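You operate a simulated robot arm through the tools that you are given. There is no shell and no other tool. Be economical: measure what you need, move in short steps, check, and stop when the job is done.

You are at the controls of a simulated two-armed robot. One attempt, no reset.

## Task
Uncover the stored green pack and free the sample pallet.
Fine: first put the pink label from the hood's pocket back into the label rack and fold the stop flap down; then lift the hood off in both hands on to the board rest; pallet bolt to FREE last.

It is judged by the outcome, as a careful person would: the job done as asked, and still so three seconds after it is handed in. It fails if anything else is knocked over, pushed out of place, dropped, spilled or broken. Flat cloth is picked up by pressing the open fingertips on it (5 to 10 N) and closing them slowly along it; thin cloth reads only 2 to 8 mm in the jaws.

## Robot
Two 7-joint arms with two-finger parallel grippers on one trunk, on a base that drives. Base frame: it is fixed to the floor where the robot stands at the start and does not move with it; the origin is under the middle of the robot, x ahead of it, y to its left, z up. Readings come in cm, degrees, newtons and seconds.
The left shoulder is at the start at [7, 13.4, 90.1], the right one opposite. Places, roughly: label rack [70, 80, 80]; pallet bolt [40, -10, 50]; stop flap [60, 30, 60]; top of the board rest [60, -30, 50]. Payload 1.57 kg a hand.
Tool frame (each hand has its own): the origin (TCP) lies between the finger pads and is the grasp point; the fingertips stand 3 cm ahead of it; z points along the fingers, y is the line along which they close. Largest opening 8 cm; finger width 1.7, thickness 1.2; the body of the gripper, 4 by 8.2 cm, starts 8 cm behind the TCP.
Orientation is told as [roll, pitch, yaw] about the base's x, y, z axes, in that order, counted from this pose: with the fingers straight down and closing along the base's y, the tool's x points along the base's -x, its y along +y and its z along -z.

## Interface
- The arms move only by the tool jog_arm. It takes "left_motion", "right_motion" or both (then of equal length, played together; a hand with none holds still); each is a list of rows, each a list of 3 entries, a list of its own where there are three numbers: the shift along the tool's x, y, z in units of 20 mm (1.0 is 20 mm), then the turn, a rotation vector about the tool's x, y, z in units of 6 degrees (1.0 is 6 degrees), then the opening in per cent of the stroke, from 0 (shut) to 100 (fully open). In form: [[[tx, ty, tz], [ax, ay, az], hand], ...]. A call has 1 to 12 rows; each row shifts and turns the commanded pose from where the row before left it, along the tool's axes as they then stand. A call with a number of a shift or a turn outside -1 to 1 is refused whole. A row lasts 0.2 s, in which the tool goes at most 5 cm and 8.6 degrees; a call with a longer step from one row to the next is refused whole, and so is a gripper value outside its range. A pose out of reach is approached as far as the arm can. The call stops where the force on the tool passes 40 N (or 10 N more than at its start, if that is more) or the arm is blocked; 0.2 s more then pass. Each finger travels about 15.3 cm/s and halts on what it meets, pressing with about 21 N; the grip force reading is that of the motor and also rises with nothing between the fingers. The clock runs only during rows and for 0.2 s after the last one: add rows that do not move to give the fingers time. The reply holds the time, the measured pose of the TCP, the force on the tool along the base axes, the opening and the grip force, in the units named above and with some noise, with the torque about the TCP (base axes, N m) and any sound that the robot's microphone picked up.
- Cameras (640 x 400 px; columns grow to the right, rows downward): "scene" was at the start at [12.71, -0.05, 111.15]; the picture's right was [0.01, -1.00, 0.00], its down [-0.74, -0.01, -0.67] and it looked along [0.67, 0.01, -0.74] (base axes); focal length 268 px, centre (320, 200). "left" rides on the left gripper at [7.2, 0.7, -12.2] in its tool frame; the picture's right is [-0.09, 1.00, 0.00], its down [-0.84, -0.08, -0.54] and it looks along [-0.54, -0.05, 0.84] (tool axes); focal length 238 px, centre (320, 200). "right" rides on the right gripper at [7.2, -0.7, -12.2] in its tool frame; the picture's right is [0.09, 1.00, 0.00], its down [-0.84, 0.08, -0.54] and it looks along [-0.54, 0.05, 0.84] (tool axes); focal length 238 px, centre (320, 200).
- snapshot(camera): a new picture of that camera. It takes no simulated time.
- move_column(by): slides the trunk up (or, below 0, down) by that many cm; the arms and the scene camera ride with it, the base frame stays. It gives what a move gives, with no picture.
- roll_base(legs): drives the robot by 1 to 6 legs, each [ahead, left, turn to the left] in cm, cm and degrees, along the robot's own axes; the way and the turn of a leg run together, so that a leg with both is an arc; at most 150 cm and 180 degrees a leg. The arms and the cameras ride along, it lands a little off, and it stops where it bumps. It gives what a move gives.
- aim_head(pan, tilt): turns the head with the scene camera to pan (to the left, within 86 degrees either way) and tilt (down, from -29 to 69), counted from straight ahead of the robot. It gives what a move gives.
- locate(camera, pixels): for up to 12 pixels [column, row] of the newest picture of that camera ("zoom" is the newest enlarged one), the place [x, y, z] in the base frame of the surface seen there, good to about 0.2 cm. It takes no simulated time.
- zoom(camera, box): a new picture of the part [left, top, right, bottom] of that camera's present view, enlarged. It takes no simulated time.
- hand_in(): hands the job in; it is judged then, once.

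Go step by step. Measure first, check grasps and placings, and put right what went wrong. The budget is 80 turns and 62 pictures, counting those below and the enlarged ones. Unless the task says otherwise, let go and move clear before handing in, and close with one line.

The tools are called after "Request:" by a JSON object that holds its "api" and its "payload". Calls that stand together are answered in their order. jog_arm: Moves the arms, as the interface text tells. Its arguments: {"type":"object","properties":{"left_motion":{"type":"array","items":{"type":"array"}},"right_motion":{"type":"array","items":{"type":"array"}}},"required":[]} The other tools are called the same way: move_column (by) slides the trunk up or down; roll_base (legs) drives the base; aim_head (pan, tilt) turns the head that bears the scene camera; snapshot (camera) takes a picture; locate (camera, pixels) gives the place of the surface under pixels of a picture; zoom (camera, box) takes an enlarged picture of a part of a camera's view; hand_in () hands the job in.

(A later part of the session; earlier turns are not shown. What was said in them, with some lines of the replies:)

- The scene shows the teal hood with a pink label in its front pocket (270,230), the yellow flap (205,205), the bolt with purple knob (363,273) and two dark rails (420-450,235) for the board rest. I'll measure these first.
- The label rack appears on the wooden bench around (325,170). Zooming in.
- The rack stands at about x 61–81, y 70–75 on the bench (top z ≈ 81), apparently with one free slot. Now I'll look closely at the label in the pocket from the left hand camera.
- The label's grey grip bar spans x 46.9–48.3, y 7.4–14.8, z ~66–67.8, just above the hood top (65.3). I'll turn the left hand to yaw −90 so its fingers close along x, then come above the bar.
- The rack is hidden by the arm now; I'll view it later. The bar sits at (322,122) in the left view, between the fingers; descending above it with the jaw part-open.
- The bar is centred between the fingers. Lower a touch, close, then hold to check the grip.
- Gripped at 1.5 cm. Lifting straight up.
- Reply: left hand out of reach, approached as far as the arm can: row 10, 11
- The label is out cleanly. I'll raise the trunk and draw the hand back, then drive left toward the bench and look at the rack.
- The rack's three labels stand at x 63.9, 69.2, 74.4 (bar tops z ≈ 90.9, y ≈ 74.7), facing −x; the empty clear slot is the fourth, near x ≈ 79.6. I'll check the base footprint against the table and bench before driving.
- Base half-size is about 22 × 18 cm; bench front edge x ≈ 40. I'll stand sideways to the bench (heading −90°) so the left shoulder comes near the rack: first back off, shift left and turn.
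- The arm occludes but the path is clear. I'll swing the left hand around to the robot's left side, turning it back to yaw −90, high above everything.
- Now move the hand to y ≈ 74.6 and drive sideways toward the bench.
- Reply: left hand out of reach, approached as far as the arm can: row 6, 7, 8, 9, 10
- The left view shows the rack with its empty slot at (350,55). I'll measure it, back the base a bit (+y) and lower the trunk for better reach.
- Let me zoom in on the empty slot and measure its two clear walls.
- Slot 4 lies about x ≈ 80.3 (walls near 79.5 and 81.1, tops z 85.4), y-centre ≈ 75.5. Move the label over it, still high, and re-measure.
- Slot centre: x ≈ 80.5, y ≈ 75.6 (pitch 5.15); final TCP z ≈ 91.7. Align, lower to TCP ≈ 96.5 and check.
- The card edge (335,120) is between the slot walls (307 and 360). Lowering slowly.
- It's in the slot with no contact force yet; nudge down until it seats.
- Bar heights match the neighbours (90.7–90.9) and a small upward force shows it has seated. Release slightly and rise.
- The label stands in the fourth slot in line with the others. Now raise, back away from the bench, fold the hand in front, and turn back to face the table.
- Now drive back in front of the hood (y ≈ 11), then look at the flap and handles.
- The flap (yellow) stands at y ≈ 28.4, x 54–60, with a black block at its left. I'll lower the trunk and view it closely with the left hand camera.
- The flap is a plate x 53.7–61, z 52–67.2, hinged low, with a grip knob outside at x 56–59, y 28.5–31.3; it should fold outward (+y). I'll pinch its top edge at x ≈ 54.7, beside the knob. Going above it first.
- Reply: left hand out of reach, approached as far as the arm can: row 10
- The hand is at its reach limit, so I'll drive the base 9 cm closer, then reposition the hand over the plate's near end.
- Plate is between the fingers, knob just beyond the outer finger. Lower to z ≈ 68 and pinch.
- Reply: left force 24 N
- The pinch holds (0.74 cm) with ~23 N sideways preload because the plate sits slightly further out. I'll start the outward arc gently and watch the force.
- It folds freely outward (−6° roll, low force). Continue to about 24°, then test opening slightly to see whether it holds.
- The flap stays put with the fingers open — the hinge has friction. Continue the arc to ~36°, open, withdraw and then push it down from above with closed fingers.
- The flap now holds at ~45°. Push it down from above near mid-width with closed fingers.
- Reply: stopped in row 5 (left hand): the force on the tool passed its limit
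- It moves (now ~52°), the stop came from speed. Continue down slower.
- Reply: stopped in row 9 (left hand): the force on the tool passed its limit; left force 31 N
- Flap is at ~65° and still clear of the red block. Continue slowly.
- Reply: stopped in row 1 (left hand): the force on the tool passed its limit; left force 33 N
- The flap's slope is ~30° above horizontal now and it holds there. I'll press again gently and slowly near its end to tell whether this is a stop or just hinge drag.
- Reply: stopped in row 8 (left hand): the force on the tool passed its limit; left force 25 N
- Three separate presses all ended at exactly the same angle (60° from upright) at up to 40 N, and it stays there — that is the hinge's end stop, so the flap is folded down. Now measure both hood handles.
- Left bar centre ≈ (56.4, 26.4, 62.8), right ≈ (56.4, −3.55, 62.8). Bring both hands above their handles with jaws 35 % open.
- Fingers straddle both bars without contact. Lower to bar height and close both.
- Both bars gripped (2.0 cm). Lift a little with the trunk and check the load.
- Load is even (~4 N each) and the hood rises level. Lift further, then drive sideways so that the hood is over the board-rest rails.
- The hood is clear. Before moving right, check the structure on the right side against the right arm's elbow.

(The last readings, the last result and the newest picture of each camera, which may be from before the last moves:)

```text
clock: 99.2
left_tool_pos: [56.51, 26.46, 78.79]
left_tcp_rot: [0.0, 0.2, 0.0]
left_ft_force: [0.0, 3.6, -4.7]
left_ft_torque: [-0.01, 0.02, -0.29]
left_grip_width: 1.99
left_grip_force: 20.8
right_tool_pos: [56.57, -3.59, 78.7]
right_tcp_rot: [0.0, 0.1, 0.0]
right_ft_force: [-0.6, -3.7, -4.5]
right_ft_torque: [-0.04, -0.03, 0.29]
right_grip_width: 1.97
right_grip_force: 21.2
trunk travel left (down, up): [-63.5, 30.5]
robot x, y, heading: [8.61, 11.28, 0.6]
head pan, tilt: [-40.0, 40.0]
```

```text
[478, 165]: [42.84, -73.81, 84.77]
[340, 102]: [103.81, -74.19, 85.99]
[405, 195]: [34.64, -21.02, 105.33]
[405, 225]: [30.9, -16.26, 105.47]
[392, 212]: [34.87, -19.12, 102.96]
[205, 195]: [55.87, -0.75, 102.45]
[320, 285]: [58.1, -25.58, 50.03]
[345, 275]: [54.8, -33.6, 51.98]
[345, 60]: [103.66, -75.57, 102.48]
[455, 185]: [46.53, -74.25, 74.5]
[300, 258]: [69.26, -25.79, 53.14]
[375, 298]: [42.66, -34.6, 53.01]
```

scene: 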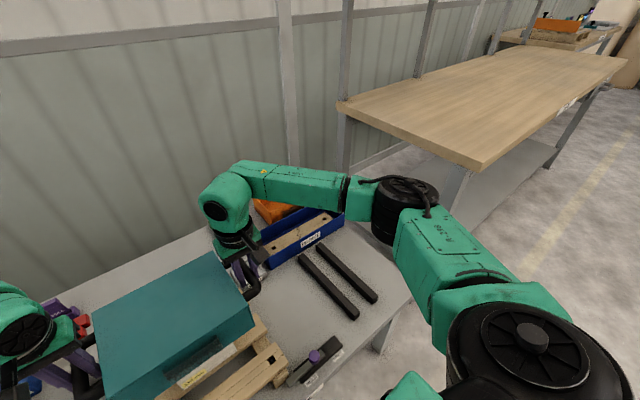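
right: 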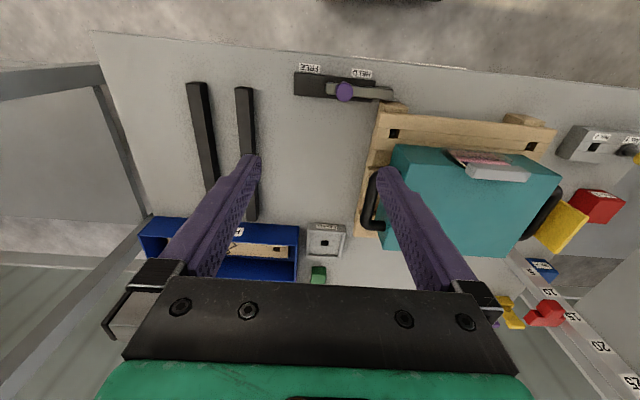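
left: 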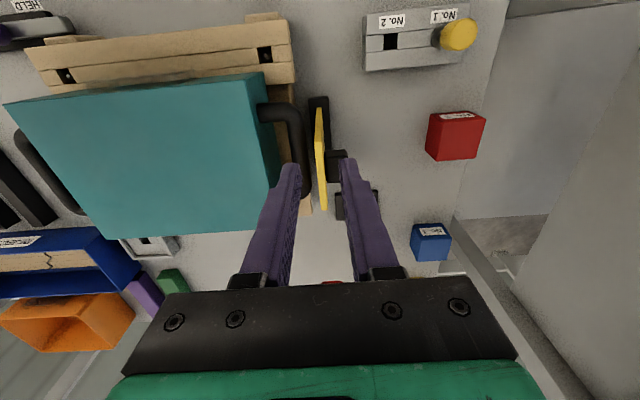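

The right bench begins at y < −74, x > 43, so the elbow will clear. Drive 41.8 cm to the right.

Request:
{"api": "roll_base", "payload": {"legs": [[0, -21, 0], [0, -20.8, 0]]}}

Request:
{"api": "aim_head", "payload": {"pan": 0, "tilt": 55}}

Request:
{"api": "snapshot", "payload": {"camera": "scene"}}

```text
clock: 102.1
left_tool_pos: [57.01, -15.66, 78.7]
left_tcp_rot: [0.1, 0.2, 0.1]
left_ft_force: [0.1, 5.7, -4.5]
left_ft_torque: [0.02, -0.02, -0.31]
left_grip_width: 2.0
left_grip_force: 21.1
right_tool_pos: [57.12, -45.54, 78.66]
right_tcp_rot: [0.1, 0.1, 0.2]
right_ft_force: [0.7, -5.6, -3.2]
right_ft_torque: [-0.03, 0.08, 0.3]
right_grip_width: 1.99
right_grip_force: 20.9
trunk travel left (down, up): [-63.5, 30.5]
robot x, y, heading: [9.23, -30.76, 0.6]
head pan, tilt: [-40.0, 40.0]
```

```text
clock: 103.2
left_tool_pos: [57.06, -15.51, 78.68]
left_tcp_rot: [-0.1, 0.2, 0.1]
left_ft_force: [0.5, -0.8, -4.7]
left_ft_torque: [0.0, 0.04, -0.26]
left_grip_width: 1.97
left_grip_force: 21.1
right_tool_pos: [57.12, -45.42, 78.73]
right_tcp_rot: [0.0, 0.1, 0.2]
right_ft_force: [0.0, -0.2, -4.5]
right_ft_torque: [0.01, 0.01, 0.34]
right_grip_width: 1.99
right_grip_force: 20.8
trunk travel left (down, up): [-63.5, 30.5]
robot x, y, heading: [8.57, -30.84, 0.7]
head pan, tilt: [0.0, 55.0]
```

```text
10 pictures are left
```

scene: 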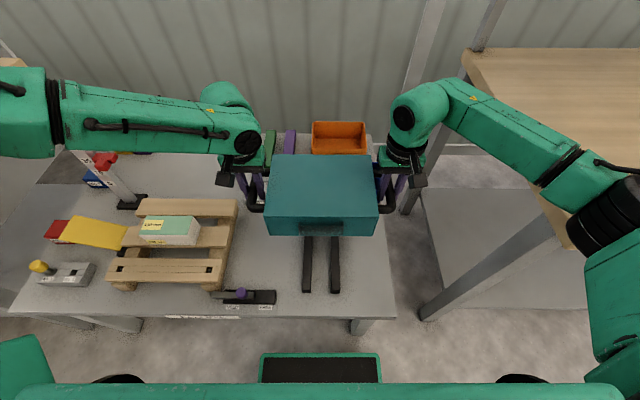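

The pack stays on the pallet, uncovered, and the hood is over the rails (centre y ≈ −30.5). Lower most of the way, then check.

Request:
{"api": "move_column", "payload": {"by": -17.5}}

Request:
{"api": "zoom", "payload": {"camera": "scene", "box": [200, 130, 440, 310]}}

Request:
{"api": "locate", "payload": {"camera": "zoom", "pixels": [[180, 245], [470, 245], [290, 300], [360, 300], [170, 180], [480, 180], [185, 110], [455, 110]]}}

```text
clock: 105.2
left_tool_pos: [57.03, -15.44, 61.26]
left_tcp_rot: [-0.1, 0.3, 0.1]
left_ft_force: [0.4, 0.1, -3.7]
left_ft_torque: [-0.01, 0.01, -0.33]
left_grip_width: 1.96
left_grip_force: 20.6
right_tool_pos: [57.09, -45.49, 61.2]
right_tcp_rot: [0.0, 0.2, 0.0]
right_ft_force: [-0.5, 0.4, -4.8]
right_ft_torque: [-0.03, 0.02, 0.31]
right_grip_width: 1.98
right_grip_force: 21.2
trunk travel left (down, up): [-46.0, 48.0]
robot x, y, heading: [9.25, -30.81, 0.7]
head pan, tilt: [0.0, 55.0]
```

```text
2.22 times, centred on (320, 220) of scene
```

zoom: 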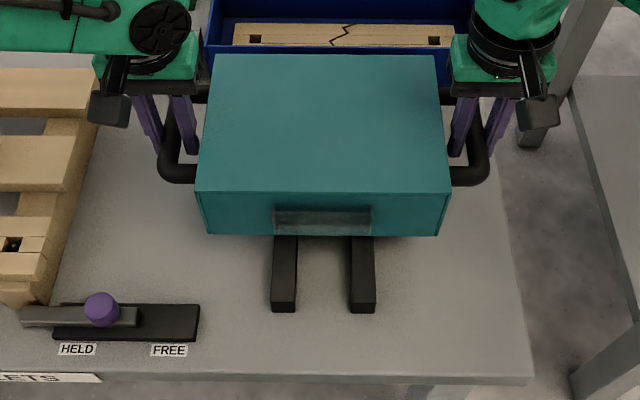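

```text
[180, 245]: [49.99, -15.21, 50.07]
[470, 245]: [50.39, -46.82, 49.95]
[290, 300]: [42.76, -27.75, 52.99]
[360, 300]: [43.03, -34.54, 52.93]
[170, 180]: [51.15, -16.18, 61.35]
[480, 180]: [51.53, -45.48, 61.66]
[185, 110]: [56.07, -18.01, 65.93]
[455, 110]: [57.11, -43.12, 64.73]
```

Request:
{"api": "locate", "payload": {"camera": "zoom", "pixels": [[320, 48], [320, 58], [215, 48], [320, 180]]}}

```text
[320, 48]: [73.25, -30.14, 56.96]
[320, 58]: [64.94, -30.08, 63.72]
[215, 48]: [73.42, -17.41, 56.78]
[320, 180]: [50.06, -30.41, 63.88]
```

Clearance to the bin is 8 cm. Lower the last bit.

Request:
{"api": "move_column", "payload": {"by": -2.2}}

Request:
{"api": "move_column", "payload": {"by": -0.3}}

```text
clock: 105.8
left_tool_pos: [56.91, -15.54, 59.07]
left_tcp_rot: [0.0, 0.2, 0.1]
left_ft_force: [-1.4, 1.1, -0.9]
left_ft_torque: [-0.03, -0.4, -0.31]
left_grip_width: 1.97
left_grip_force: 21.2
right_tool_pos: [57.12, -45.49, 59.06]
right_tcp_rot: [0.0, 0.1, 0.1]
right_ft_force: [-1.2, -0.5, -3.0]
right_ft_torque: [0.04, 0.06, 0.28]
right_grip_width: 1.97
right_grip_force: 20.8
trunk travel left (down, up): [-43.8, 50.2]
robot x, y, heading: [9.15, -30.5, 0.7]
head pan, tilt: [0.0, 55.0]
```

```text
clock: 106.4
left_tool_pos: [56.83, -15.54, 59.02]
left_tcp_rot: [0.0, -0.2, 0.1]
left_ft_force: [3.0, 3.4, 10.3]
left_ft_torque: [0.08, 0.32, -0.38]
left_grip_width: 1.99
left_grip_force: 21.0
right_tool_pos: [57.14, -45.58, 58.94]
right_tcp_rot: [0.1, -0.2, 0.1]
right_ft_force: [4.6, -2.5, 8.6]
right_ft_torque: [-0.02, 0.45, 0.31]
right_grip_width: 2.02
right_grip_force: 21.0
trunk travel left (down, up): [-43.5, 50.5]
robot x, y, heading: [9.31, -30.92, 0.5]
head pan, tilt: [0.0, 55.0]
```

The hood rests firmly on the rails (upward force ~9 N each). Relieve slightly, open both hands and rise.

Request:
{"api": "jog_arm", "payload": {"left_motion": [[[0, 0, -0.07], [0, 0, 0], 0], [[0, 0, 0], [0, 0, 0], 27], [[0, 0, 0], [0, 0, 0], 35], [[0, 0, 0], [0, 0, 0], 35], [[0, 0, -0.5], [0, 0, 0], 35], [[0, 0, -1], [0, 0, 0], 35], [[0, 0, -1], [0, 0, 0], 35], [[0, 0, -1], [0, 0, 0], 35], [[0, 0, -1], [0, 0, 0], 35], [[0, 0, -1], [0, 0, 0], 35], [[0, 0, -1], [0, 0, 0], 35], [[0, 0, 0], [0, 0, 0], 35]], "right_motion": [[[0, 0, -0.07], [0, 0, 0], 0], [[0, 0, 0], [0, 0, 0], 27], [[0, 0, 0], [0, 0, 0], 35], [[0, 0, 0], [0, 0, 0], 35], [[0, 0, -0.5], [0, 0, 0], 35], [[0, 0, -1], [0, 0, 0], 35], [[0, 0, -1], [0, 0, 0], 35], [[0, 0, -1], [0, 0, 0], 35], [[0, 0, -1], [0, 0, 0], 35], [[0, 0, -1], [0, 0, 0], 35], [[0, 0, -1], [0, 0, 0], 35], [[0, 0, 0], [0, 0, 0], 35]]}}

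Request:
{"api": "aim_head", "payload": {"pan": 12, "tilt": 55}}

Request:
{"api": "snapshot", "payload": {"camera": "scene"}}

```text
clock: 109.0
left_tool_pos: [56.88, -15.51, 71.98]
left_tcp_rot: [0.1, 0.1, 0.1]
left_ft_force: [0.7, 0.2, -0.6]
left_ft_torque: [0.01, -0.02, -0.01]
left_grip_width: 2.8
left_grip_force: 0.1
right_tool_pos: [57.25, -45.43, 71.87]
right_tcp_rot: [0.0, 0.1, 0.1]
right_ft_force: [0.6, 0.1, 0.4]
right_ft_torque: [0.0, 0.0, 0.0]
right_grip_width: 2.83
right_grip_force: 0.0
trunk travel left (down, up): [-43.5, 50.5]
robot x, y, heading: [8.96, -30.92, 0.5]
head pan, tilt: [0.0, 55.0]
```

```text
clock: 109.7
left_tool_pos: [56.95, -15.35, 71.99]
left_tcp_rot: [0.0, 0.1, 0.1]
left_ft_force: [-0.6, -0.1, 0.3]
left_ft_torque: [0.01, 0.01, -0.03]
left_grip_width: 2.8
left_grip_force: 0.0
right_tool_pos: [57.14, -45.47, 71.87]
right_tcp_rot: [-0.1, 0.0, 0.0]
right_ft_force: [0.9, 0.6, -0.4]
right_ft_torque: [-0.05, 0.01, 0.03]
right_grip_width: 2.8
right_grip_force: 0.0
trunk travel left (down, up): [-43.5, 50.5]
robot x, y, heading: [9.29, -30.66, 0.7]
head pan, tilt: [12.0, 55.0]
```

```text
8 pictures are left
```

scene: 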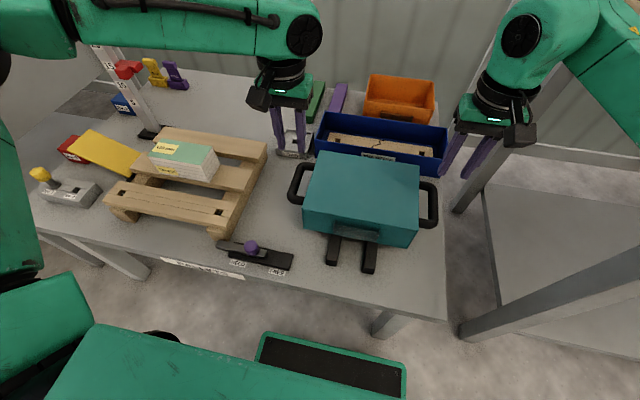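

The hood rests on the rails. Now the bolt: measure the knob and the FREE end.

Request:
{"api": "zoom", "payload": {"camera": "scene", "box": [200, 225, 310, 285]}}

Request:
{"api": "locate", "payload": {"camera": "zoom", "pixels": [[298, 112], [300, 160], [265, 125], [335, 125], [210, 235], [425, 278], [100, 100], [535, 170], [520, 210], [340, 185], [300, 100], [190, 150]]}}

```text
5.82 times, centred on (255, 255) of scene
```

zoom: 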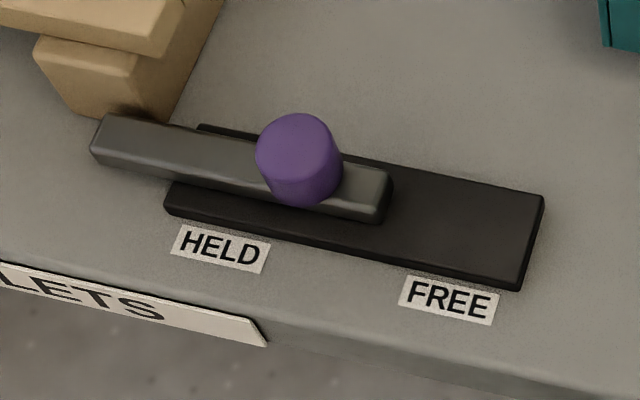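

```text
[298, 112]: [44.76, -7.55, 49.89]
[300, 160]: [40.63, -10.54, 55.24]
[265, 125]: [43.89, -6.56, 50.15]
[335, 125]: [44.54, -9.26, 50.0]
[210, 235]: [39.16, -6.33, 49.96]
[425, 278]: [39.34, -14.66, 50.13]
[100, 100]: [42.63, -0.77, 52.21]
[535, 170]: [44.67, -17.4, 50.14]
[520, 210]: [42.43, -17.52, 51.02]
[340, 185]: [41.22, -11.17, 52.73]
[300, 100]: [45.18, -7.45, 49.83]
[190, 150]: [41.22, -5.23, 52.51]
```

Knob at about (41, −9.9), top z 55.2; it slides toward −y (FREE at y ≈ −15). Bring the left hand above it, jaws closing along y.

Request:
{"api": "jog_arm", "payload": {"left_motion": [[[1, 0.34, 0], [0, 0, 0], 65], [[1, 0.34, 0], [0, 0, 0], 65], [[1, 0.34, 0], [0, 0, 0], 65], [[1, 0.34, 0], [0, 0, 0], 65], [[1, 0.34, 0], [0, 0, 0], 65], [[1, 0.34, 0], [0, 0, 0], 65], [[1, 0.34, 0], [0, 0, 0], 65], [[1, 0.34, 0], [0, 0, 0], 65], [[0, 0, 1], [0, 0, 0], 65], [[0, 0, 1], [0, 0, 0], 65], [[0, 0, 1], [0, 0, 0], 65], [[0, 0, 0], [0, 0, 0], 65]]}}

Request:
{"api": "zoom", "payload": {"camera": "left", "box": [220, 40, 420, 200]}}

Request:
{"api": "locate", "payload": {"camera": "zoom", "pixels": [[320, 140], [320, 180], [320, 220], [300, 200], [340, 200]]}}

```text
clock: 112.3
left_tool_pos: [42.2, -10.04, 66.35]
left_tcp_rot: [0.0, 0.3, 0.1]
left_ft_force: [-0.3, 0.2, -0.5]
left_ft_torque: [0.02, 0.0, -0.01]
left_grip_width: 5.22
left_grip_force: 0.1
left hand out of reach, approached as far as the arm can: row 9, 10, 11
right_tool_pos: [57.08, -45.48, 71.89]
right_tcp_rot: [0.0, 0.0, 0.1]
right_ft_force: [0.0, -0.4, 0.1]
right_ft_torque: [0.04, 0.01, 0.03]
right_grip_width: 2.82
right_grip_force: 0.2
trunk travel left (down, up): [-43.5, 50.5]
robot x, y, heading: [9.23, -30.8, 1.2]
head pan, tilt: [12.0, 55.0]
```

```text
2.50 times, centred on (320, 120) of left
```

zoom: 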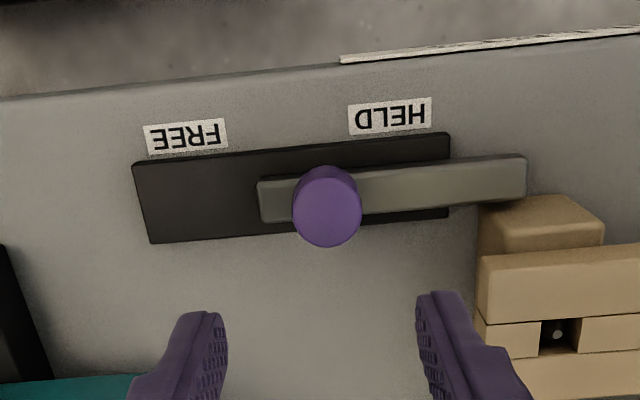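

```text
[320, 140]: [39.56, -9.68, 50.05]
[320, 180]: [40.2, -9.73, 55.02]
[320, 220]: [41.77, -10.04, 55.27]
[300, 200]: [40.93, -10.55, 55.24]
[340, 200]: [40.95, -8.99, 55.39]
```

The hand is too close to the body. Back the base 10 cm, then return to the knob.

Request:
{"api": "roll_base", "payload": {"legs": [[-10, 0, 0]]}}

Request:
{"api": "jog_arm", "payload": {"left_motion": [[[-1, 0, 0], [0, 0, 0], 65], [[-1, 0, 0], [0, 0, 0], 65], [[-1, 0, 0], [0, 0, 0], 65], [[-1, 0, 0], [0, 0, 0], 65], [[-0.4, 0, 0], [0, 0, 0], 65], [[0, 0, 0], [0, 0, 0], 65]]}}

```text
clock: 113.5
left_tool_pos: [32.22, -10.23, 66.42]
left_tcp_rot: [0.0, 0.3, 0.0]
left_ft_force: [0.2, -0.4, 0.1]
left_ft_torque: [-0.02, -0.01, -0.01]
left_grip_width: 5.17
left_grip_force: 0.0
right_tool_pos: [47.03, -45.52, 71.94]
right_tcp_rot: [0.0, 0.0, 0.2]
right_ft_force: [-1.0, -0.6, -0.2]
right_ft_torque: [0.01, -0.04, -0.02]
right_grip_width: 2.8
right_grip_force: 0.0
trunk travel left (down, up): [-43.5, 50.5]
robot x, y, heading: [-0.98, -30.92, 0.8]
head pan, tilt: [12.0, 55.0]
```

```text
clock: 114.8
left_tool_pos: [41.13, -10.07, 66.31]
left_tcp_rot: [0.0, 0.3, 0.0]
left_ft_force: [0.2, 0.5, -0.3]
left_ft_torque: [-0.01, 0.03, -0.02]
left_grip_width: 5.19
left_grip_force: 0.1
right_tool_pos: [47.12, -45.67, 71.95]
right_tcp_rot: [0.0, 0.0, 0.1]
right_ft_force: [0.1, 0.4, -0.3]
right_ft_torque: [0.02, 0.01, 0.03]
right_grip_width: 2.81
right_grip_force: 0.0
trunk travel left (down, up): [-43.5, 50.5]
robot x, y, heading: [-1.26, -30.71, 1.0]
head pan, tilt: [12.0, 55.0]
```

Request:
{"api": "jog_arm", "payload": {"left_motion": [[[0.05, 0.1, 1], [0, 0, 0], 65], [[0, 0, 1], [0, 0, 0], 65], [[0, 0, 1], [0, 0, 0], 65], [[0, 0, 1], [0, 0, 0], 65], [[0, 0, 0.6], [0, 0, 0], 65], [[0, 0, 0.4], [0, 0, 0], 65], [[0, 0, 0], [0, 0, 0], 45], [[0, 0, 0], [0, 0, 0], 30], [[0, 0, 0], [0, 0, 0], 15], [[0, 0, 0], [0, 0, 0], 0], [[0, 0, 0], [0, 0, 0], 0]]}}

```text
clock: 117.2
left_tool_pos: [40.83, -9.91, 56.06]
left_tcp_rot: [0.1, 0.4, 0.1]
left_ft_force: [0.1, 0.6, -3.1]
left_ft_torque: [0.01, -0.11, -0.02]
left_grip_width: 2.66
left_grip_force: 37.0
right_tool_pos: [47.09, -45.62, 71.94]
right_tcp_rot: [0.1, 0.1, 0.1]
right_ft_force: [-0.8, -0.3, 0.3]
right_ft_torque: [-0.01, 0.02, 0.02]
right_grip_width: 2.78
right_grip_force: 0.1
trunk travel left (down, up): [-43.5, 50.5]
robot x, y, heading: [-0.63, -30.83, 0.7]
head pan, tilt: [12.0, 55.0]
```

Knob gripped (2.66 cm). Slide it toward FREE (−y) in small steps until it meets its end.

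Request:
{"api": "jog_arm", "payload": {"left_motion": [[[0, -0.3, 0], [0, 0, 0], 0], [[0, -0.3, 0], [0, 0, 0], 0], [[0, -0.3, 0], [0, 0, 0], 0], [[0, -0.3, 0], [0, 0, 0], 0], [[0, -0.3, 0], [0, 0, 0], 0], [[0, -0.3, 0], [0, 0, 0], 0], [[0, -0.3, 0], [0, 0, 0], 0], [[0, -0.3, 0], [0, 0, 0], 0], [[0, -0.3, 0], [0, 0, 0], 0], [[0, 0, 0], [0, 0, 0], 0]]}}

```text
clock: 119.3
left_tool_pos: [40.97, -14.22, 56.18]
left_tcp_rot: [1.3, 0.4, 0.7]
left_ft_force: [-2.9, 11.2, 5.4]
left_ft_torque: [0.1, -0.18, 0.02]
left_grip_width: 2.69
left_grip_force: 37.4
right_tool_pos: [46.96, -45.23, 71.97]
right_tcp_rot: [0.0, 0.0, 0.3]
right_ft_force: [0.7, 0.2, -0.5]
right_ft_torque: [0.07, 0.04, 0.01]
right_grip_width: 2.83
right_grip_force: 0.1
trunk travel left (down, up): [-43.5, 50.5]
robot x, y, heading: [-1.21, -30.61, 0.9]
head pan, tilt: [12.0, 55.0]
stopped in row 10 (left hand): the force on the tool passed its limit (the readings are from after the stop); the commanded pose is now the measured one
```

It stopped against resistance after 4.3 cm; push gently once more to be sure it's fully at the end.

Request:
{"api": "jog_arm", "payload": {"left_motion": [[[0, -0.1, 0], [0, 0, 0], 0], [[0, -0.1, 0], [0, 0, 0], 0], [[0, -0.1, 0], [0, 0, 0], 0], [[0, -0.1, 0], [0, 0, 0], 0], [[0, 0, 0], [0, 0, 0], 0]]}}

Request:
{"api": "zoom", "payload": {"camera": "left", "box": [220, 40, 420, 200]}}

```text
clock: 120.0
left_tool_pos: [40.96, -14.23, 56.25]
left_tcp_rot: [1.7, 0.3, 1.1]
left_ft_force: [-2.1, 11.7, 5.7]
left_ft_torque: [0.05, -0.25, 0.07]
left_grip_width: 2.72
left_grip_force: 37.4
right_tool_pos: [47.11, -45.25, 71.99]
right_tcp_rot: [0.0, -0.1, 0.4]
right_ft_force: [0.5, 0.2, -0.9]
right_ft_torque: [0.01, 0.01, 0.0]
right_grip_width: 2.81
right_grip_force: 0.0
trunk travel left (down, up): [-43.5, 50.5]
robot x, y, heading: [-0.74, -30.77, 1.3]
head pan, tilt: [12.0, 55.0]
stopped in row 3 (left hand): the force on the tool passed its limit (the readings are from after the stop); the commanded pose is now the measured one
```

```text
2.50 times, centred on (320, 120) of left
```

zoom: 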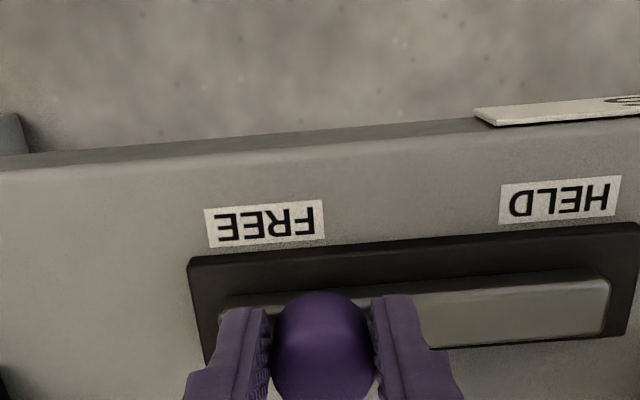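

The bolt bar is now wholly on its plate with the knob at FREE, hard against its end. Relax, open, and lift clear, then take a final look.

Request:
{"api": "jog_arm", "payload": {"left_motion": [[[0, 0, 0], [0, 0, 0], 38], [[0, 0, 0], [0, 0, 0], 55], [[0, 0, 0], [0, 0, 0], 60], [[0, 0, -0.5], [0, 0, 0], 60], [[0, 0, -1], [0, 0, 0], 60], [[0, 0, -1], [0, 0, 0], 60], [[0, 0, -1], [0, 0, 0], 60], [[0, 0, -1], [0, 0, 0], 60], [[0, 0, -1], [0, 0, 0], 60], [[0, 0, -1], [0, 0, 0], 60], [[0, 0, -1], [0, 0, 0], 60], [[0, 0, 0], [0, 0, 0], 60]]}}

Request:
{"api": "roll_base", "payload": {"legs": [[-8, 0, 0]]}}

Request:
{"api": "aim_head", "payload": {"pan": 25, "tilt": 40}}

Request:
{"api": "snapshot", "payload": {"camera": "scene"}}

```text
clock: 122.6
left_tool_pos: [41.19, -14.86, 71.24]
left_tcp_rot: [1.4, 0.5, 1.0]
left_ft_force: [0.4, -0.3, 0.5]
left_ft_torque: [0.02, -0.01, 0.06]
left_grip_width: 4.81
left_grip_force: 0.0
right_tool_pos: [47.22, -45.32, 72.0]
right_tcp_rot: [-0.1, 0.0, 0.3]
right_ft_force: [-0.1, 0.0, -0.9]
right_ft_torque: [0.02, -0.02, 0.02]
right_grip_width: 2.79
right_grip_force: 0.0
trunk travel left (down, up): [-43.5, 50.5]
robot x, y, heading: [-0.76, -30.51, 0.6]
head pan, tilt: [12.0, 55.0]
```

```text
clock: 123.7
left_tool_pos: [33.08, -14.99, 71.29]
left_tcp_rot: [1.5, 0.4, 1.1]
left_ft_force: [0.2, 0.2, 0.5]
left_ft_torque: [0.0, -0.03, -0.01]
left_grip_width: 4.8
left_grip_force: 0.1
right_tool_pos: [39.12, -45.41, 71.91]
right_tcp_rot: [0.0, 0.0, 0.3]
right_ft_force: [0.5, -0.7, -0.4]
right_ft_torque: [0.01, -0.06, 0.01]
right_grip_width: 2.79
right_grip_force: 0.0
trunk travel left (down, up): [-43.5, 50.5]
robot x, y, heading: [-9.12, -31.3, 1.1]
head pan, tilt: [12.0, 55.0]
```

```text
clock: 124.5
left_tool_pos: [33.08, -14.97, 71.21]
left_tcp_rot: [1.5, 0.5, 1.0]
left_ft_force: [0.2, -0.5, 0.9]
left_ft_torque: [-0.02, -0.02, 0.01]
left_grip_width: 4.78
left_grip_force: 0.1
right_tool_pos: [39.32, -45.45, 71.98]
right_tcp_rot: [0.0, 0.1, 0.5]
right_ft_force: [0.0, -0.2, 0.1]
right_ft_torque: [0.01, 0.0, 0.02]
right_grip_width: 2.82
right_grip_force: 0.1
trunk travel left (down, up): [-43.5, 50.5]
robot x, y, heading: [-8.94, -30.9, 0.9]
head pan, tilt: [25.0, 40.0]
```

```text
4 pictures are left
```

scene: 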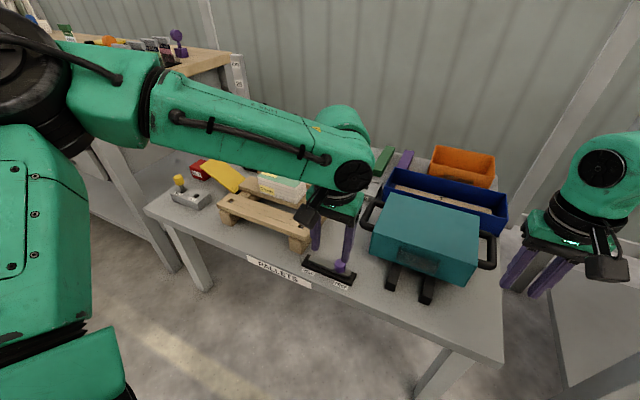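

Request:
{"api": "zoom", "payload": {"camera": "scene", "box": [160, 140, 300, 240]}}

Request:
{"api": "locate", "payload": {"camera": "zoom", "pixels": [[215, 100], [350, 200], [362, 225], [205, 105], [160, 120]]}}

Request:
{"api": "zoom", "payload": {"camera": "left", "box": [200, 60, 440, 220]}}

```text
4.00 times, centred on (230, 190) of scene
```

zoom: 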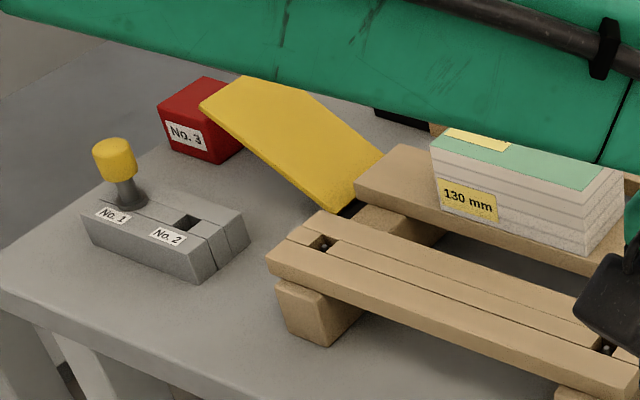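

```text
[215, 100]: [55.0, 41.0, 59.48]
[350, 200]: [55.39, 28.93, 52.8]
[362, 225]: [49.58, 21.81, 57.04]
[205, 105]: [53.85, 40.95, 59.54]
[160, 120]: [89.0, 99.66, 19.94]
```

```text
2.50 times, centred on (320, 140) of left
```

zoom: 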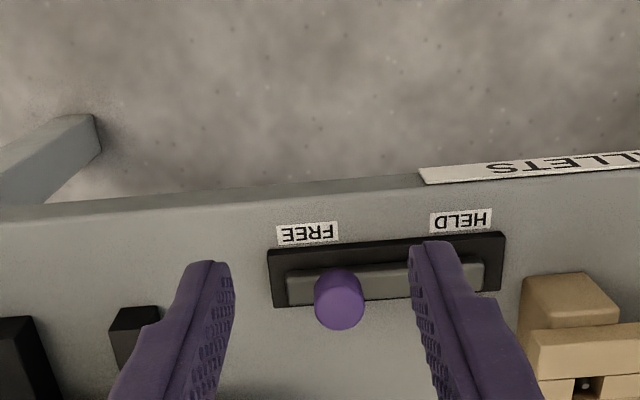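

The bolt stands at FREE, the pack is uncovered, the hood is on the board rest, the flap is at its end stop, and the label is in the rack. Both hands are clear.

Request:
{"api": "hand_in", "payload": {}}

```text
The job is handed in.
```

The job is handed in, and every step was done in the order you gave. The pink label is in the rack's empty slot, the hood is on the board rest with the green pack uncovered, and the pallet bolt is at FREE. The stop flap is folded outward, but it stops about 30° above flat: pressing to the 40 N limit took it no lower, so I took that as its end stop.
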